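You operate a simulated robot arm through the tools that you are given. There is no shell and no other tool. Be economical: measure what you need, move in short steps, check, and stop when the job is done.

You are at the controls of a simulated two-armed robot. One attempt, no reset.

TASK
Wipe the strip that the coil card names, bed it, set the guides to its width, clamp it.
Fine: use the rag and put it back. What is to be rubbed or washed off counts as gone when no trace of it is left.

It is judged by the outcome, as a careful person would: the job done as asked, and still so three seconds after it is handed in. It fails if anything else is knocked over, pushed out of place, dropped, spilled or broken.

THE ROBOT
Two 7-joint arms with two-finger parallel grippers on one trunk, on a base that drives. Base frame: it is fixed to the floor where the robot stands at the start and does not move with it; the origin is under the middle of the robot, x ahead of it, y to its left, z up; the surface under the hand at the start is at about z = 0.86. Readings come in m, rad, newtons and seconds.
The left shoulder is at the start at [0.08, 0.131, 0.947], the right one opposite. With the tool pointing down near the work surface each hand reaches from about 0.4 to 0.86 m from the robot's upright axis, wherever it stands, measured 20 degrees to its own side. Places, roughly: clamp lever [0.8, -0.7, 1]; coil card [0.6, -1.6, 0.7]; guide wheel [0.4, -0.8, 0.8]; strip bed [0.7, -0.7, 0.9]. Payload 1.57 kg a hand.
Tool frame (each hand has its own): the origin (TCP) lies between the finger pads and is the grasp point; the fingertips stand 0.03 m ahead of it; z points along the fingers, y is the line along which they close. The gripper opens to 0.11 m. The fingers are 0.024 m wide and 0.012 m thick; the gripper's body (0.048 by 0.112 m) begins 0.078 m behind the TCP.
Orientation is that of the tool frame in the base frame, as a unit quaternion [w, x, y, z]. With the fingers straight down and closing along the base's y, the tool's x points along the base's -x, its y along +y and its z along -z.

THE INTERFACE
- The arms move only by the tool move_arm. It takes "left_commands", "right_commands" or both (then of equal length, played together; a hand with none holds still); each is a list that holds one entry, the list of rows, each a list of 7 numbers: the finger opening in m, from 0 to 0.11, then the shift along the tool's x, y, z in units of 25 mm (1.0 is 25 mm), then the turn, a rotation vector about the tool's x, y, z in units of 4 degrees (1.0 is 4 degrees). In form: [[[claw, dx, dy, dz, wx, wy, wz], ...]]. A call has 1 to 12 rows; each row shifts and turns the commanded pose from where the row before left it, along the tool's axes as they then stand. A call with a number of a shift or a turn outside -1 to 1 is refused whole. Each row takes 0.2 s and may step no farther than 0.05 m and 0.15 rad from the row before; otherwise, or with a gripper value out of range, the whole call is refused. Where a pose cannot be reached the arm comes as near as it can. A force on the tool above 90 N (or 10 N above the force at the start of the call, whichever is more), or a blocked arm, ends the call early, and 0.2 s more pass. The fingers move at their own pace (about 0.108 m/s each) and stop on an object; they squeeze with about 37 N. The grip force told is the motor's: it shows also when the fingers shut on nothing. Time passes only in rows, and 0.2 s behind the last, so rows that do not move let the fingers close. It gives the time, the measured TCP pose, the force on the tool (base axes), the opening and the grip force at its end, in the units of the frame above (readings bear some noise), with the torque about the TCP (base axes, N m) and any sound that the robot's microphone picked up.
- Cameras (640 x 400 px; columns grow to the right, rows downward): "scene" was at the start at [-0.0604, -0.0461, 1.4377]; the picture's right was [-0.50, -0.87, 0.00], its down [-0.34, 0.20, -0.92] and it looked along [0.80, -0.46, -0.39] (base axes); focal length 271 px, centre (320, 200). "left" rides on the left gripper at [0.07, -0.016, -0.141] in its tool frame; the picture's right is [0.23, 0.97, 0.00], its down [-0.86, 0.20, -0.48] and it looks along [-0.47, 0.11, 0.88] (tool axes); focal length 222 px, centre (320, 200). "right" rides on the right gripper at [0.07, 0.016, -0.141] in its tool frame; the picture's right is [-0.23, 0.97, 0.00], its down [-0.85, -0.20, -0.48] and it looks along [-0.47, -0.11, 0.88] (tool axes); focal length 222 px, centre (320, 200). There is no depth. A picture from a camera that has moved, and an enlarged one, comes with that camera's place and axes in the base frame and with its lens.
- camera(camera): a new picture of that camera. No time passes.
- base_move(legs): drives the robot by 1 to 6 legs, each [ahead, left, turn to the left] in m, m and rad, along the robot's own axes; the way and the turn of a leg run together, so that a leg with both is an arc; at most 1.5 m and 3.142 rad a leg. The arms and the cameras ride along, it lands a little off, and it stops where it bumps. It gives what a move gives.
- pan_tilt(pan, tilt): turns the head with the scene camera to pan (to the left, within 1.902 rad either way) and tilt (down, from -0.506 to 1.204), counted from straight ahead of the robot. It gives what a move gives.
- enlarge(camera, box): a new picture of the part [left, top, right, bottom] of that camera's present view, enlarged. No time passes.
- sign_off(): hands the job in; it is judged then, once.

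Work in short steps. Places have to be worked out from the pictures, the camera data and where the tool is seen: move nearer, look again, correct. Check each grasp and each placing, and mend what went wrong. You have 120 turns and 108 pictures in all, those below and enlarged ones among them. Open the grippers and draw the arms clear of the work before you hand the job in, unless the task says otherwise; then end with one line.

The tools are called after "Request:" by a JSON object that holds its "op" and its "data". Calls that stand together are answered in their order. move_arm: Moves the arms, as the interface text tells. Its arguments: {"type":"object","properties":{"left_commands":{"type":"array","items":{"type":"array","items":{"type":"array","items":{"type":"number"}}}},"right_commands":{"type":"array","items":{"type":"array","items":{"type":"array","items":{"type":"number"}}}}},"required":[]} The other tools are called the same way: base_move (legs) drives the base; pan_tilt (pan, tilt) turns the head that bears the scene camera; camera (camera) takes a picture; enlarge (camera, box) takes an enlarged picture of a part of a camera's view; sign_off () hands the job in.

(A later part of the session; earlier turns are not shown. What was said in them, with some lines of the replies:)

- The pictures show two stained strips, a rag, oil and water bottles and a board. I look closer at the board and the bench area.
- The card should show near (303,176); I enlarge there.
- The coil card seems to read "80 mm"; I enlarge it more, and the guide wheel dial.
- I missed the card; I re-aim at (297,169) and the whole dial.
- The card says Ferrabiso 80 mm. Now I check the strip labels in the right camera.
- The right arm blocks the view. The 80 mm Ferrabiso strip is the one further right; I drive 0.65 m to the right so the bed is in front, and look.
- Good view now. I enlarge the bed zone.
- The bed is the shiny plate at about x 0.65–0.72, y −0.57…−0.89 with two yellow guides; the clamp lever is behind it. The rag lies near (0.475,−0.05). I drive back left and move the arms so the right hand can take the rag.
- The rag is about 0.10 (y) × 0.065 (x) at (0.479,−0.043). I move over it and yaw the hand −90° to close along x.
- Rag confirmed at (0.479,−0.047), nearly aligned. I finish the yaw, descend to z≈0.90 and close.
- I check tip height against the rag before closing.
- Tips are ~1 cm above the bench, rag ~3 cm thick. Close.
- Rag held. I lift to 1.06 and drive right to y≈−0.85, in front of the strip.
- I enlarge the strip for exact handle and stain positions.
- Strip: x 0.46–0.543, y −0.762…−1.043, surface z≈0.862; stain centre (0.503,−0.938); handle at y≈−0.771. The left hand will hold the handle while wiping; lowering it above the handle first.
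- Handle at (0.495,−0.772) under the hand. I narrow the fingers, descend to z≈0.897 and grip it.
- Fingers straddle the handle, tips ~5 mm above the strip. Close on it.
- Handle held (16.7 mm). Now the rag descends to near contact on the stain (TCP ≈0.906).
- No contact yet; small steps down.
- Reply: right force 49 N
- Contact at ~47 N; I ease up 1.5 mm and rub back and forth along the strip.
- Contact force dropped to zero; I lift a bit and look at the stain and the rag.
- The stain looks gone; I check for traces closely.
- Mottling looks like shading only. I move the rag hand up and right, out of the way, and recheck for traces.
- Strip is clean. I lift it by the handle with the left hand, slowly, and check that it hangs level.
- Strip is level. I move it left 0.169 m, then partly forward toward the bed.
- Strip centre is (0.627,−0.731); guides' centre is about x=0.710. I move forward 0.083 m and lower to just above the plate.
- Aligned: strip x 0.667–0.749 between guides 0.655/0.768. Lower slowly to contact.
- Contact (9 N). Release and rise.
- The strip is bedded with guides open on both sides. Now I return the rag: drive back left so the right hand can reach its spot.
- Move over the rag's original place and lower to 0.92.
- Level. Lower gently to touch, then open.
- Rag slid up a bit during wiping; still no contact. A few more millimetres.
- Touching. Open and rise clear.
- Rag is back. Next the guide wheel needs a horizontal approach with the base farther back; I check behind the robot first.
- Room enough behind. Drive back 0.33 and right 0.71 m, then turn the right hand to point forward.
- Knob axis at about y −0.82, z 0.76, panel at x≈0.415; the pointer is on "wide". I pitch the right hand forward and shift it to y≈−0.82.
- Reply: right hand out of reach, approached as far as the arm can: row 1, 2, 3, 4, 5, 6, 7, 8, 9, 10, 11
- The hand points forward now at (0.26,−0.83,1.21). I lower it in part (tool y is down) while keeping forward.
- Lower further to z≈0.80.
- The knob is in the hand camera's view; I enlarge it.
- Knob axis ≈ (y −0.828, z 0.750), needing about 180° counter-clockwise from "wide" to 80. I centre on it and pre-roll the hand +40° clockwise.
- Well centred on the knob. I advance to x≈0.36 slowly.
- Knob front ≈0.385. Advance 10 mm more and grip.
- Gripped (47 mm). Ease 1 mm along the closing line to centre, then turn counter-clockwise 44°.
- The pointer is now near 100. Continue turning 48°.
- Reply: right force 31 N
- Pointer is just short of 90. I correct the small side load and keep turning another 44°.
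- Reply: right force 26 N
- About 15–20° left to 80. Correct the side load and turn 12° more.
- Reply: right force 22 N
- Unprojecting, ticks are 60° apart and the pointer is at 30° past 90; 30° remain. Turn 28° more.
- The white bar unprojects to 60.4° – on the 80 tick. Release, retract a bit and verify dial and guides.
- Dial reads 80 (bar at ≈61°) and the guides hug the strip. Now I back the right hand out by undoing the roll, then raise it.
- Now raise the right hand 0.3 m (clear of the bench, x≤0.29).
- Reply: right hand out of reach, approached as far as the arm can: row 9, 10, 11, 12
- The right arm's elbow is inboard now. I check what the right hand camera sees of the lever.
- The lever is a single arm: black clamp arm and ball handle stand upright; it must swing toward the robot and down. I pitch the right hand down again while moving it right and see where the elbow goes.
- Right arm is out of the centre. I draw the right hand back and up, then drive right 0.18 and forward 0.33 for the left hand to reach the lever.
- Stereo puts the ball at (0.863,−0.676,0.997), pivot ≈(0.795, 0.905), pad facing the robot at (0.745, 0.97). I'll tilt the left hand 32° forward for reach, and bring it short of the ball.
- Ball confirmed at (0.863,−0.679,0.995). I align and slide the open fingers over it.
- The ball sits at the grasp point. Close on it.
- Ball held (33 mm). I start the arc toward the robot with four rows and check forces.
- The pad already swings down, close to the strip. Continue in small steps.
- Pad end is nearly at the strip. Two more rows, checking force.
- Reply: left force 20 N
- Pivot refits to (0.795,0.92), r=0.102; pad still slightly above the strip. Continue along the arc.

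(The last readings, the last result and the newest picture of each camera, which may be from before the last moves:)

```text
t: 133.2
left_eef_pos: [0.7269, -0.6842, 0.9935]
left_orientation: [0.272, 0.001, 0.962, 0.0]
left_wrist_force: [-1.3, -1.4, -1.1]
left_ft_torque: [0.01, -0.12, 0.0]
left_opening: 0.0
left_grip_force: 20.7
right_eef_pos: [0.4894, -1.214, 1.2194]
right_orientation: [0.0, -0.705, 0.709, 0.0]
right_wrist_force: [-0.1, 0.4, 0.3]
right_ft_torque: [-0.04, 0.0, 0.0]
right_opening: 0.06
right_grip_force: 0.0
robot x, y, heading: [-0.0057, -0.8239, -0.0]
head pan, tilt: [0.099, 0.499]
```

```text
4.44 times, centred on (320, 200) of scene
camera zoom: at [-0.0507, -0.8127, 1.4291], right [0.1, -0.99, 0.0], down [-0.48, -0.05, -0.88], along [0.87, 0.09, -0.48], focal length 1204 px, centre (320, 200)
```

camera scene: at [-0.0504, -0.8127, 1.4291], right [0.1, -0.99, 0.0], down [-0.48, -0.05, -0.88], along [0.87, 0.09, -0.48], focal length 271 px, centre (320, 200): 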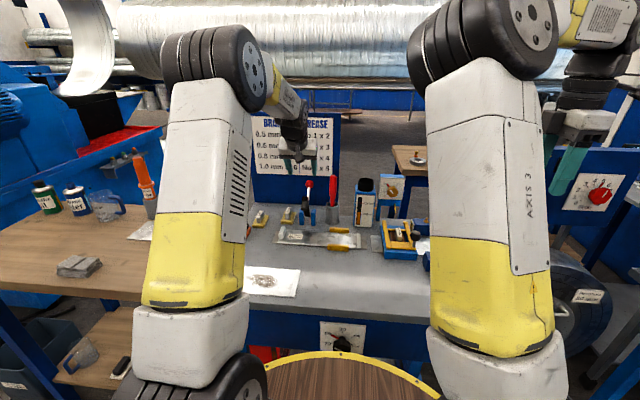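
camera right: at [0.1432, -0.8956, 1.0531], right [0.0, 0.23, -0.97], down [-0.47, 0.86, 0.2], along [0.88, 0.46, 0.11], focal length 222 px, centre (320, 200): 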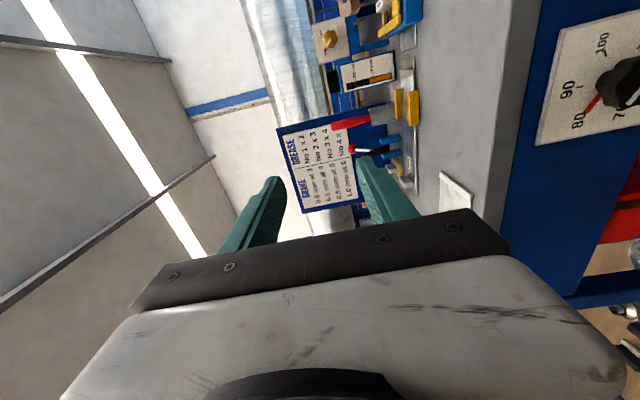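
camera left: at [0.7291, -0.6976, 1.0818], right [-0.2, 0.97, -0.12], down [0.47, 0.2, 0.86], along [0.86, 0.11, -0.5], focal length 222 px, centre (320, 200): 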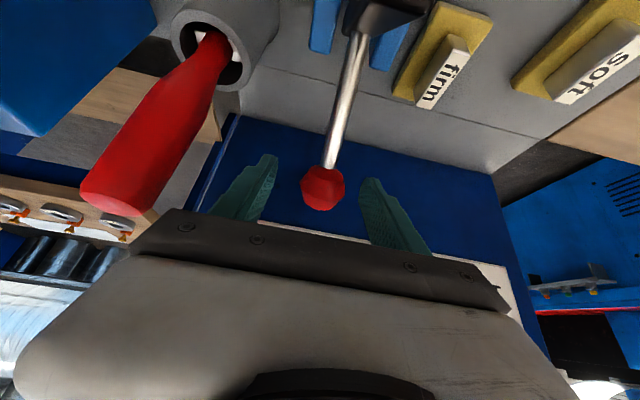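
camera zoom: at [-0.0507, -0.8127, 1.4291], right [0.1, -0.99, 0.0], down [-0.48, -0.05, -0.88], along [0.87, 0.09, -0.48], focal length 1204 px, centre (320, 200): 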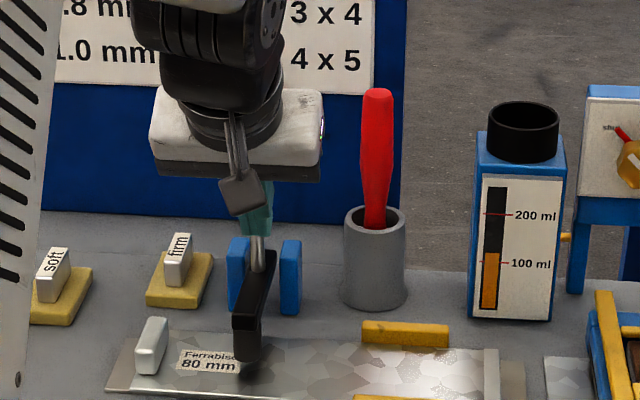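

The ball slipped out; the lever stays where it was, pad at or near the strip. I back off and look closely.

Request:
{"op": "move_arm", "data": {"left_commands": [[[0.0, 0.5, 0, -0.3, 0, 0, 0], [0.0, 0.5, 0, -0.9, 0, 0, 0], [0.0, 0.5, 0, -0.9, 0, 0, 0], [0.0, 0.5, 0, -0.9, 0, 0, 0], [0.0, 0.5, 0, -0.9, 0, 0, 0], [0.0, 0, 0, 0, 0, 0, 0]]]}}

Request:
{"op": "enlarge", "data": {"camera": "scene", "box": [280, 170, 350, 250]}}

Request:
{"op": "camera", "data": {"camera": "left"}}

```text
t: 134.6
left_eef_pos: [0.6245, -0.679, 1.046]
left_orientation: [0.274, -0.002, 0.962, 0.0]
left_wrist_force: [0.5, 0.2, 0.0]
left_ft_torque: [-0.02, 0.02, -0.02]
left_opening: 0.0002
left_grip_force: 21.4
right_eef_pos: [0.4907, -1.2127, 1.2193]
right_orientation: [0.0, -0.706, 0.709, 0.0]
right_wrist_force: [0.6, 0.7, 0.2]
right_ft_torque: [-0.01, 0.02, -0.02]
right_opening: 0.06
right_grip_force: 0.0
robot x, y, heading: [0.0055, -0.8192, 0.008]
head pan, tilt: [0.099, 0.499]
```

```text
5.00 times, centred on (315, 210) of scene
camera zoom: at [-0.0504, -0.8126, 1.4291], right [0.1, -0.99, 0.0], down [-0.48, -0.05, -0.88], along [0.87, 0.09, -0.48], focal length 1355 px, centre (345, 150)
```

zoom: 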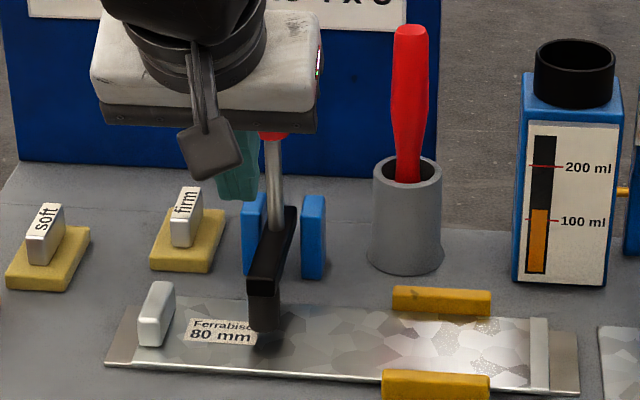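

```text
15 pictures are left
camera left: at [0.4918, -0.696, 1.1295], right [-0.2, 0.97, -0.12], down [0.47, 0.2, 0.86], along [0.86, 0.11, -0.5], focal length 222 px, centre (320, 200)
```

left: 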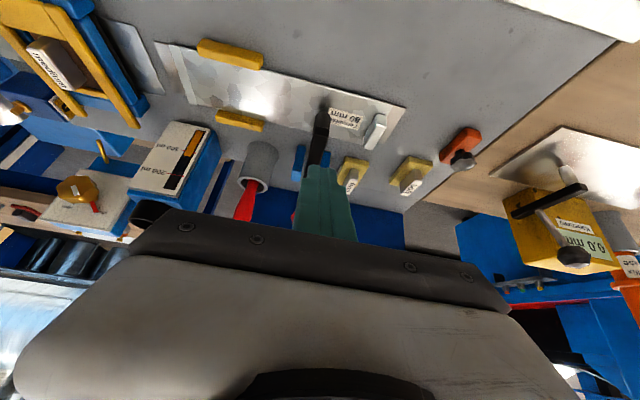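

Request:
{"op": "enlarge", "data": {"camera": "left", "box": [280, 80, 410, 180]}}

Request:
{"op": "enlarge", "data": {"camera": "scene", "box": [290, 205, 322, 245]}}

```text
4.00 times, centred on (345, 130) of left
camera zoom: at [0.4918, -0.696, 1.1295], right [-0.2, 0.97, -0.12], down [0.47, 0.2, 0.86], along [0.86, 0.11, -0.5], focal length 888 px, centre (220, 480)
```

zoom: 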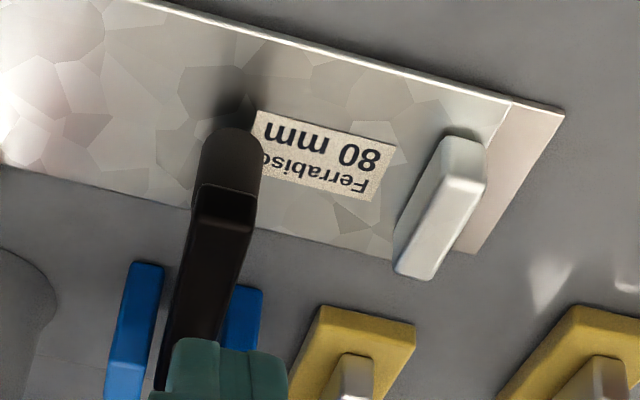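

```text
10.00 times, centred on (306, 225) of scene
camera zoom: at [-0.0504, -0.8126, 1.4291], right [0.1, -0.99, 0.0], down [-0.48, -0.05, -0.88], along [0.87, 0.09, -0.48], focal length 2710 px, centre (460, -50)
```

zoom: 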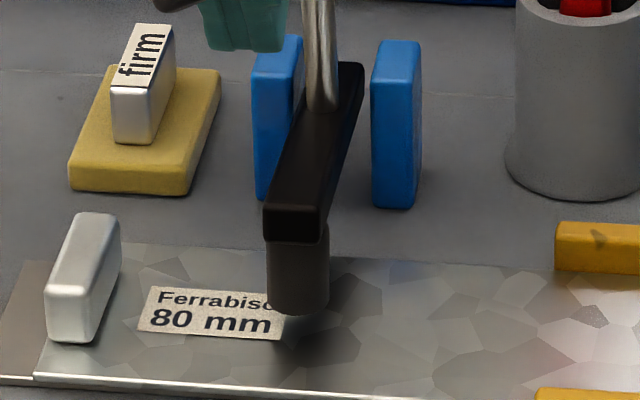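

Both views put the pad's bottom at z≈0.867, i.e. on the strip. I press gently on the arm's front end with closed fingertips to make sure it is fully down.

Request:
{"op": "move_arm", "data": {"left_commands": [[[0.0, 0, 0, 0.9, 0, 0, 0], [0.0, 0, 0, 0.9, 0, 0, 0], [0.0, 0, 0, 0.9, 0, 0, 0], [0.0, 0, 0, 0.8, 0, 0, 0], [0.0, 0, 0, 0.5, 0, 0, 0], [0.0, 0, 0, 0.4, 0, 0, 0], [0.0, 0, 0, 0, 0, 0, 0]]]}}

```text
t: 136.2
left_eef_pos: [0.6837, -0.6807, 0.9524]
left_orientation: [0.275, -0.002, 0.961, 0.0]
left_wrist_force: [0.2, 0.8, -1.2]
left_ft_torque: [-0.01, 0.02, 0.0]
left_opening: 0.0
left_grip_force: 21.2
right_eef_pos: [0.4903, -1.2121, 1.2182]
right_orientation: [0.001, -0.706, 0.708, 0.001]
right_wrist_force: [0.9, 0.4, 0.1]
right_ft_torque: [-0.05, 0.01, 0.03]
right_opening: 0.0601
right_grip_force: 0.0
robot x, y, heading: [0.0022, -0.8222, 0.001]
head pan, tilt: [0.099, 0.499]
```

Request:
{"op": "move_arm", "data": {"left_commands": [[[0.0, 0, 0, 0.2, 0, 0, 0], [0.0, 0, 0, 0.1, 0, 0, 0], [0.0, 0, 0, 0.1, 0, 0, 0], [0.0, 0, 0, 0, 0, 0, 0]]]}}

Request:
{"op": "enlarge", "data": {"camera": "scene", "box": [280, 170, 350, 250]}}

```text
t: 137.2
left_eef_pos: [0.6899, -0.6798, 0.9449]
left_orientation: [0.277, -0.001, 0.961, 0.0]
left_wrist_force: [-3.3, 1.4, 12.7]
left_ft_torque: [0.06, 0.03, -0.08]
left_opening: 0.0003
left_grip_force: 21.1
right_eef_pos: [0.489, -1.2123, 1.2194]
right_orientation: [0.0, -0.705, 0.709, -0.001]
right_wrist_force: [0.3, -0.6, -0.4]
right_ft_torque: [-0.02, 0.0, 0.02]
right_opening: 0.06
right_grip_force: 0.1
robot x, y, heading: [0.0016, -0.823, 0.002]
head pan, tilt: [0.099, 0.499]
```

```text
5.00 times, centred on (315, 210) of scene
camera zoom: at [-0.051, -0.8127, 1.4291], right [0.1, -0.99, 0.0], down [-0.48, -0.05, -0.88], along [0.87, 0.09, -0.48], focal length 1355 px, centre (345, 150)
```

zoom: 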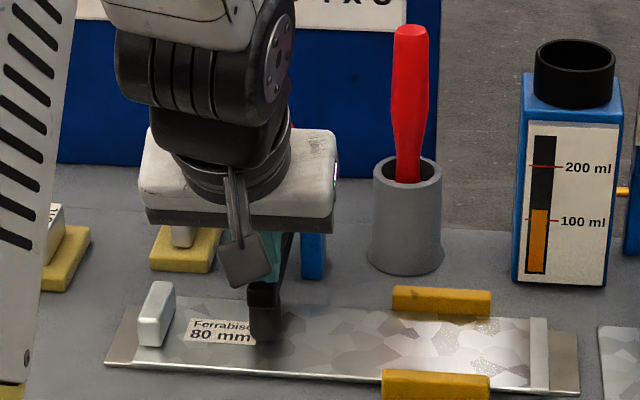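

Contact at 13 N, and the pad seems to have gone a bit lower. Keep pressing in small steps.

Request:
{"op": "move_arm", "data": {"left_commands": [[[0.0, 0, 0, 0.1, 0, 0, 0], [0.0, 0, 0, 0.1, 0, 0, 0], [0.0, 0, 0, 0.1, 0, 0, 0], [0.0, 0, 0, 0, 0, 0, 0]]]}}

```text
t: 138.2
left_eef_pos: [0.6922, -0.681, 0.9452]
left_orientation: [0.282, -0.003, 0.959, 0.0]
left_wrist_force: [-21.9, 0.3, 65.6]
left_ft_torque: [0.0, 0.28, 0.0]
left_opening: 0.0001
left_grip_force: 21.4
right_eef_pos: [0.4877, -1.2132, 1.2204]
right_orientation: [0.002, -0.706, 0.708, -0.002]
right_wrist_force: [0.3, -0.1, 0.0]
right_ft_torque: [0.01, -0.01, 0.01]
right_opening: 0.0598
right_grip_force: 0.2
robot x, y, heading: [0.0002, -0.8211, -0.001]
head pan, tilt: [0.099, 0.499]
```

Hard stop at 66 N with no travel: fully clamped. I retract the left hand well clear and check that the lever stays down.

Request:
{"op": "move_arm", "data": {"left_commands": [[[0.0, 0, 0, -0.3, 0, 0, 0], [0.0, 0, 0, -0.7, 0, 0, 0], [0.0, 0, 0, -1, 0, 0, 0], [0.0, 0, 0, -1, 0, 0, 0], [0.0, 0, 0, -1, 0, 0, 0], [0.0, 0, 0, -1, 0, 0, 0], [0.03, 1, 0.5, -1, 0, 0, 0], [0.03, 1, 0.5, -1, 0, 0, 0], [0.03, 0.5, 0.5, -1, 0, 0, 0], [0.03, 0, 1, -1, 0, 0, 0], [0.03, 0, 1, -1, 0, 0, 0], [0.03, 0, 1, 0, 0, 0, 0]]]}}

Request:
{"op": "camera", "data": {"camera": "scene"}}

Request:
{"op": "enlarge", "data": {"camera": "scene", "box": [270, 165, 370, 255]}}

```text
t: 140.8
left_eef_pos: [0.5075, -0.568, 1.1176]
left_orientation: [0.276, -0.001, 0.961, 0.0]
left_wrist_force: [0.3, -0.9, -0.4]
left_ft_torque: [-0.03, 0.02, 0.02]
left_opening: 0.0299
left_grip_force: 0.0
right_eef_pos: [0.4899, -1.2132, 1.2173]
right_orientation: [0.0, -0.706, 0.708, -0.001]
right_wrist_force: [-0.4, -0.8, 0.0]
right_ft_torque: [0.02, 0.01, 0.01]
right_opening: 0.06
right_grip_force: 0.1
robot x, y, heading: [0.0038, -0.8229, 0.002]
head pan, tilt: [0.099, 0.499]
```

```text
11 pictures are left
camera scene: at [-0.0504, -0.8128, 1.4291], right [0.1, -0.99, 0.0], down [-0.48, -0.05, -0.88], along [0.87, 0.09, -0.48], focal length 271 px, centre (320, 200)
```

scene: 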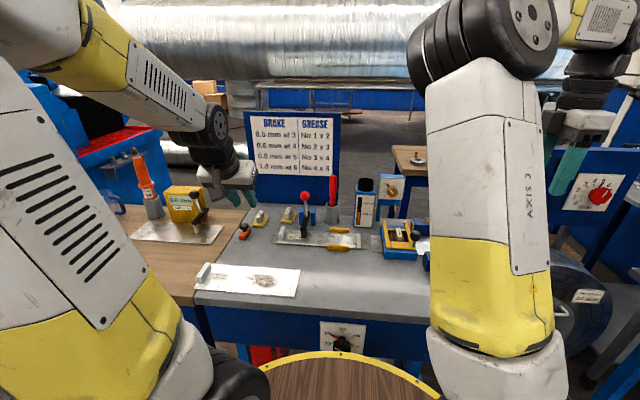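

```text
4.44 times, centred on (320, 210) of scene
camera zoom: at [-0.0504, -0.8128, 1.4291], right [0.1, -0.99, 0.0], down [-0.48, -0.05, -0.88], along [0.87, 0.09, -0.48], focal length 1204 px, centre (320, 156)
```

zoom: 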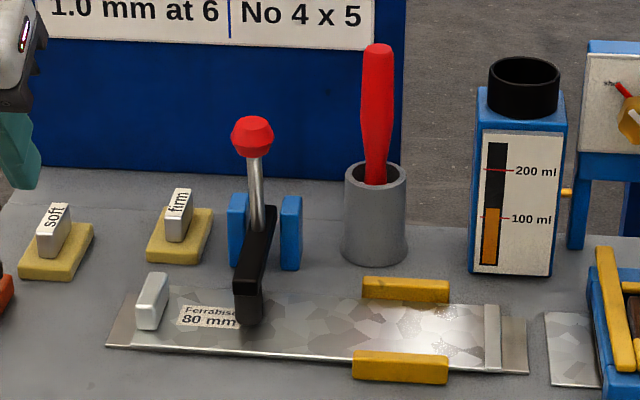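

Lever stays down with the pad on the strip. I check the dial, then back the base off.

Request:
{"op": "enlarge", "data": {"camera": "scene", "box": [310, 310, 380, 360]}}

Request:
{"op": "move_arm", "data": {"left_commands": [[[0.1, 0, 0, -1, 0, 0, 0], [0.1, 0, 0, -1, 0, 0, 0], [0.1, 0, 0, -1, 0, 0, 0], [0.1, 0, 0, 0, 0, 0, 0]]], "right_commands": [[[0.1, 0, 0, 0, 0, 0, 0], [0.1, 0, 0, 0, 0, 0, 0], [0.1, 0, 0, 0, 0, 0, 0], [0.1, 0, 0, 0, 0, 0, 0]]]}}

Request:
{"op": "base_move", "data": {"legs": [[-0.3, 0, 0]]}}

Request:
{"op": "camera", "data": {"camera": "scene"}}

```text
8.00 times, centred on (345, 335) of scene
camera zoom: at [-0.0504, -0.8128, 1.4291], right [0.1, -0.99, 0.0], down [-0.48, -0.05, -0.88], along [0.87, 0.09, -0.48], focal length 2168 px, centre (120, -880)
```

zoom: 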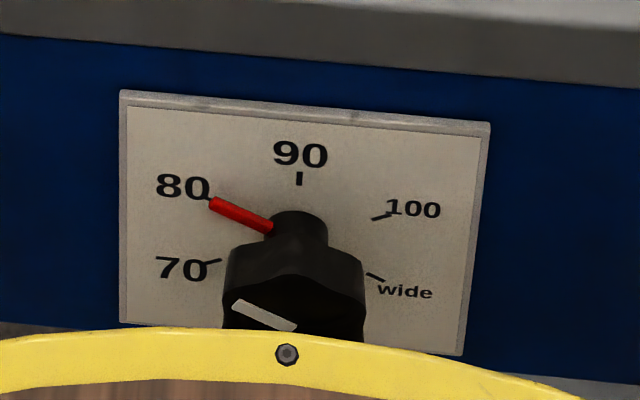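

```text
t: 141.8
left_eef_pos: [0.468, -0.5684, 1.1805]
left_orientation: [0.276, -0.001, 0.961, 0.0]
left_wrist_force: [0.0, -0.2, 1.1]
left_ft_torque: [0.01, -0.04, -0.03]
left_opening: 0.0999
left_grip_force: 0.0
right_eef_pos: [0.4902, -1.2126, 1.2187]
right_orientation: [0.0, -0.706, 0.708, 0.0]
right_wrist_force: [-0.4, 0.8, -0.4]
right_ft_torque: [0.03, -0.01, 0.01]
right_opening: 0.0999
right_grip_force: 0.1
robot x, y, heading: [-0.0046, -0.8232, 0.006]
head pan, tilt: [0.099, 0.499]
```

```text
t: 143.8
left_eef_pos: [0.169, -0.5705, 1.1785]
left_orientation: [0.276, 0.0, 0.961, 0.0]
left_wrist_force: [-0.4, 0.7, 0.1]
left_ft_torque: [0.02, -0.01, 0.0]
left_opening: 0.1
left_grip_force: 0.1
right_eef_pos: [0.189, -1.2142, 1.2178]
right_orientation: [-0.001, -0.704, 0.71, 0.001]
right_wrist_force: [-0.2, 0.4, -0.3]
right_ft_torque: [0.0, 0.0, 0.03]
right_opening: 0.0999
right_grip_force: 0.0
robot x, y, heading: [-0.3015, -0.8233, 0.0]
head pan, tilt: [0.099, 0.499]
```

```text
8 pictures are left
camera scene: at [-0.3501, -0.813, 1.4291], right [0.1, -0.99, 0.0], down [-0.48, -0.05, -0.88], along [0.87, 0.09, -0.48], focal length 271 px, centre (320, 200)
```

scene: 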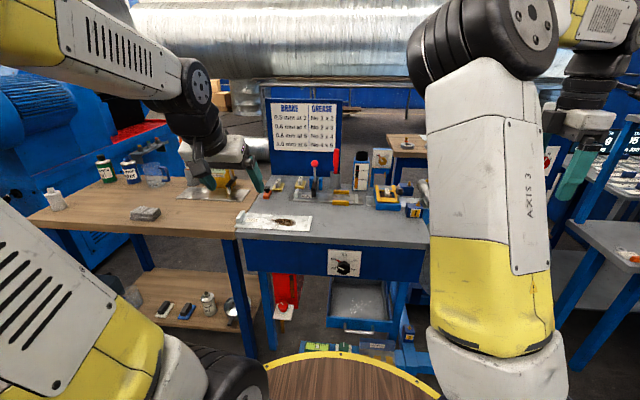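

The pointer lies on the 80 tick and all else is in place. One last close look at the bed.

Request:
{"op": "enlarge", "data": {"camera": "scene", "box": [280, 145, 380, 215]}}

```text
5.71 times, centred on (330, 180) of scene
camera zoom: at [-0.3501, -0.813, 1.4291], right [0.1, -0.99, 0.0], down [-0.48, -0.05, -0.88], along [0.87, 0.09, -0.48], focal length 1549 px, centre (263, 314)
```

zoom: 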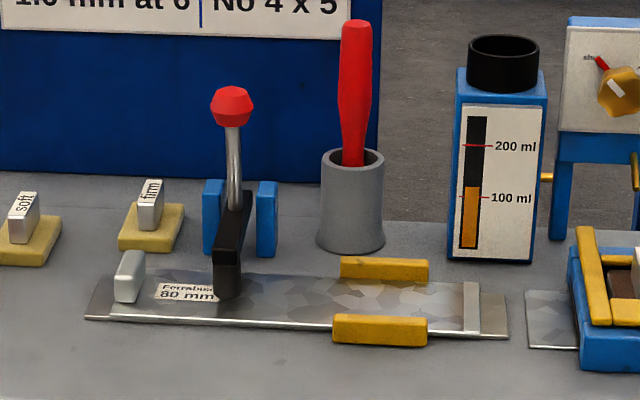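

The strip is clean, bedded between the guides at 80 and clamped; the rag is back and the arms are clear. I hand the job in.

Request:
{"op": "sign_off", "data": {}}

```text
The job is handed in.
```

The coil card names the Ferrabiso 80 mm strip. I wiped it clean, bedded it, set the guides to 80 and clamped it. The rag is back in its place, both grippers are open and the arms are clear.
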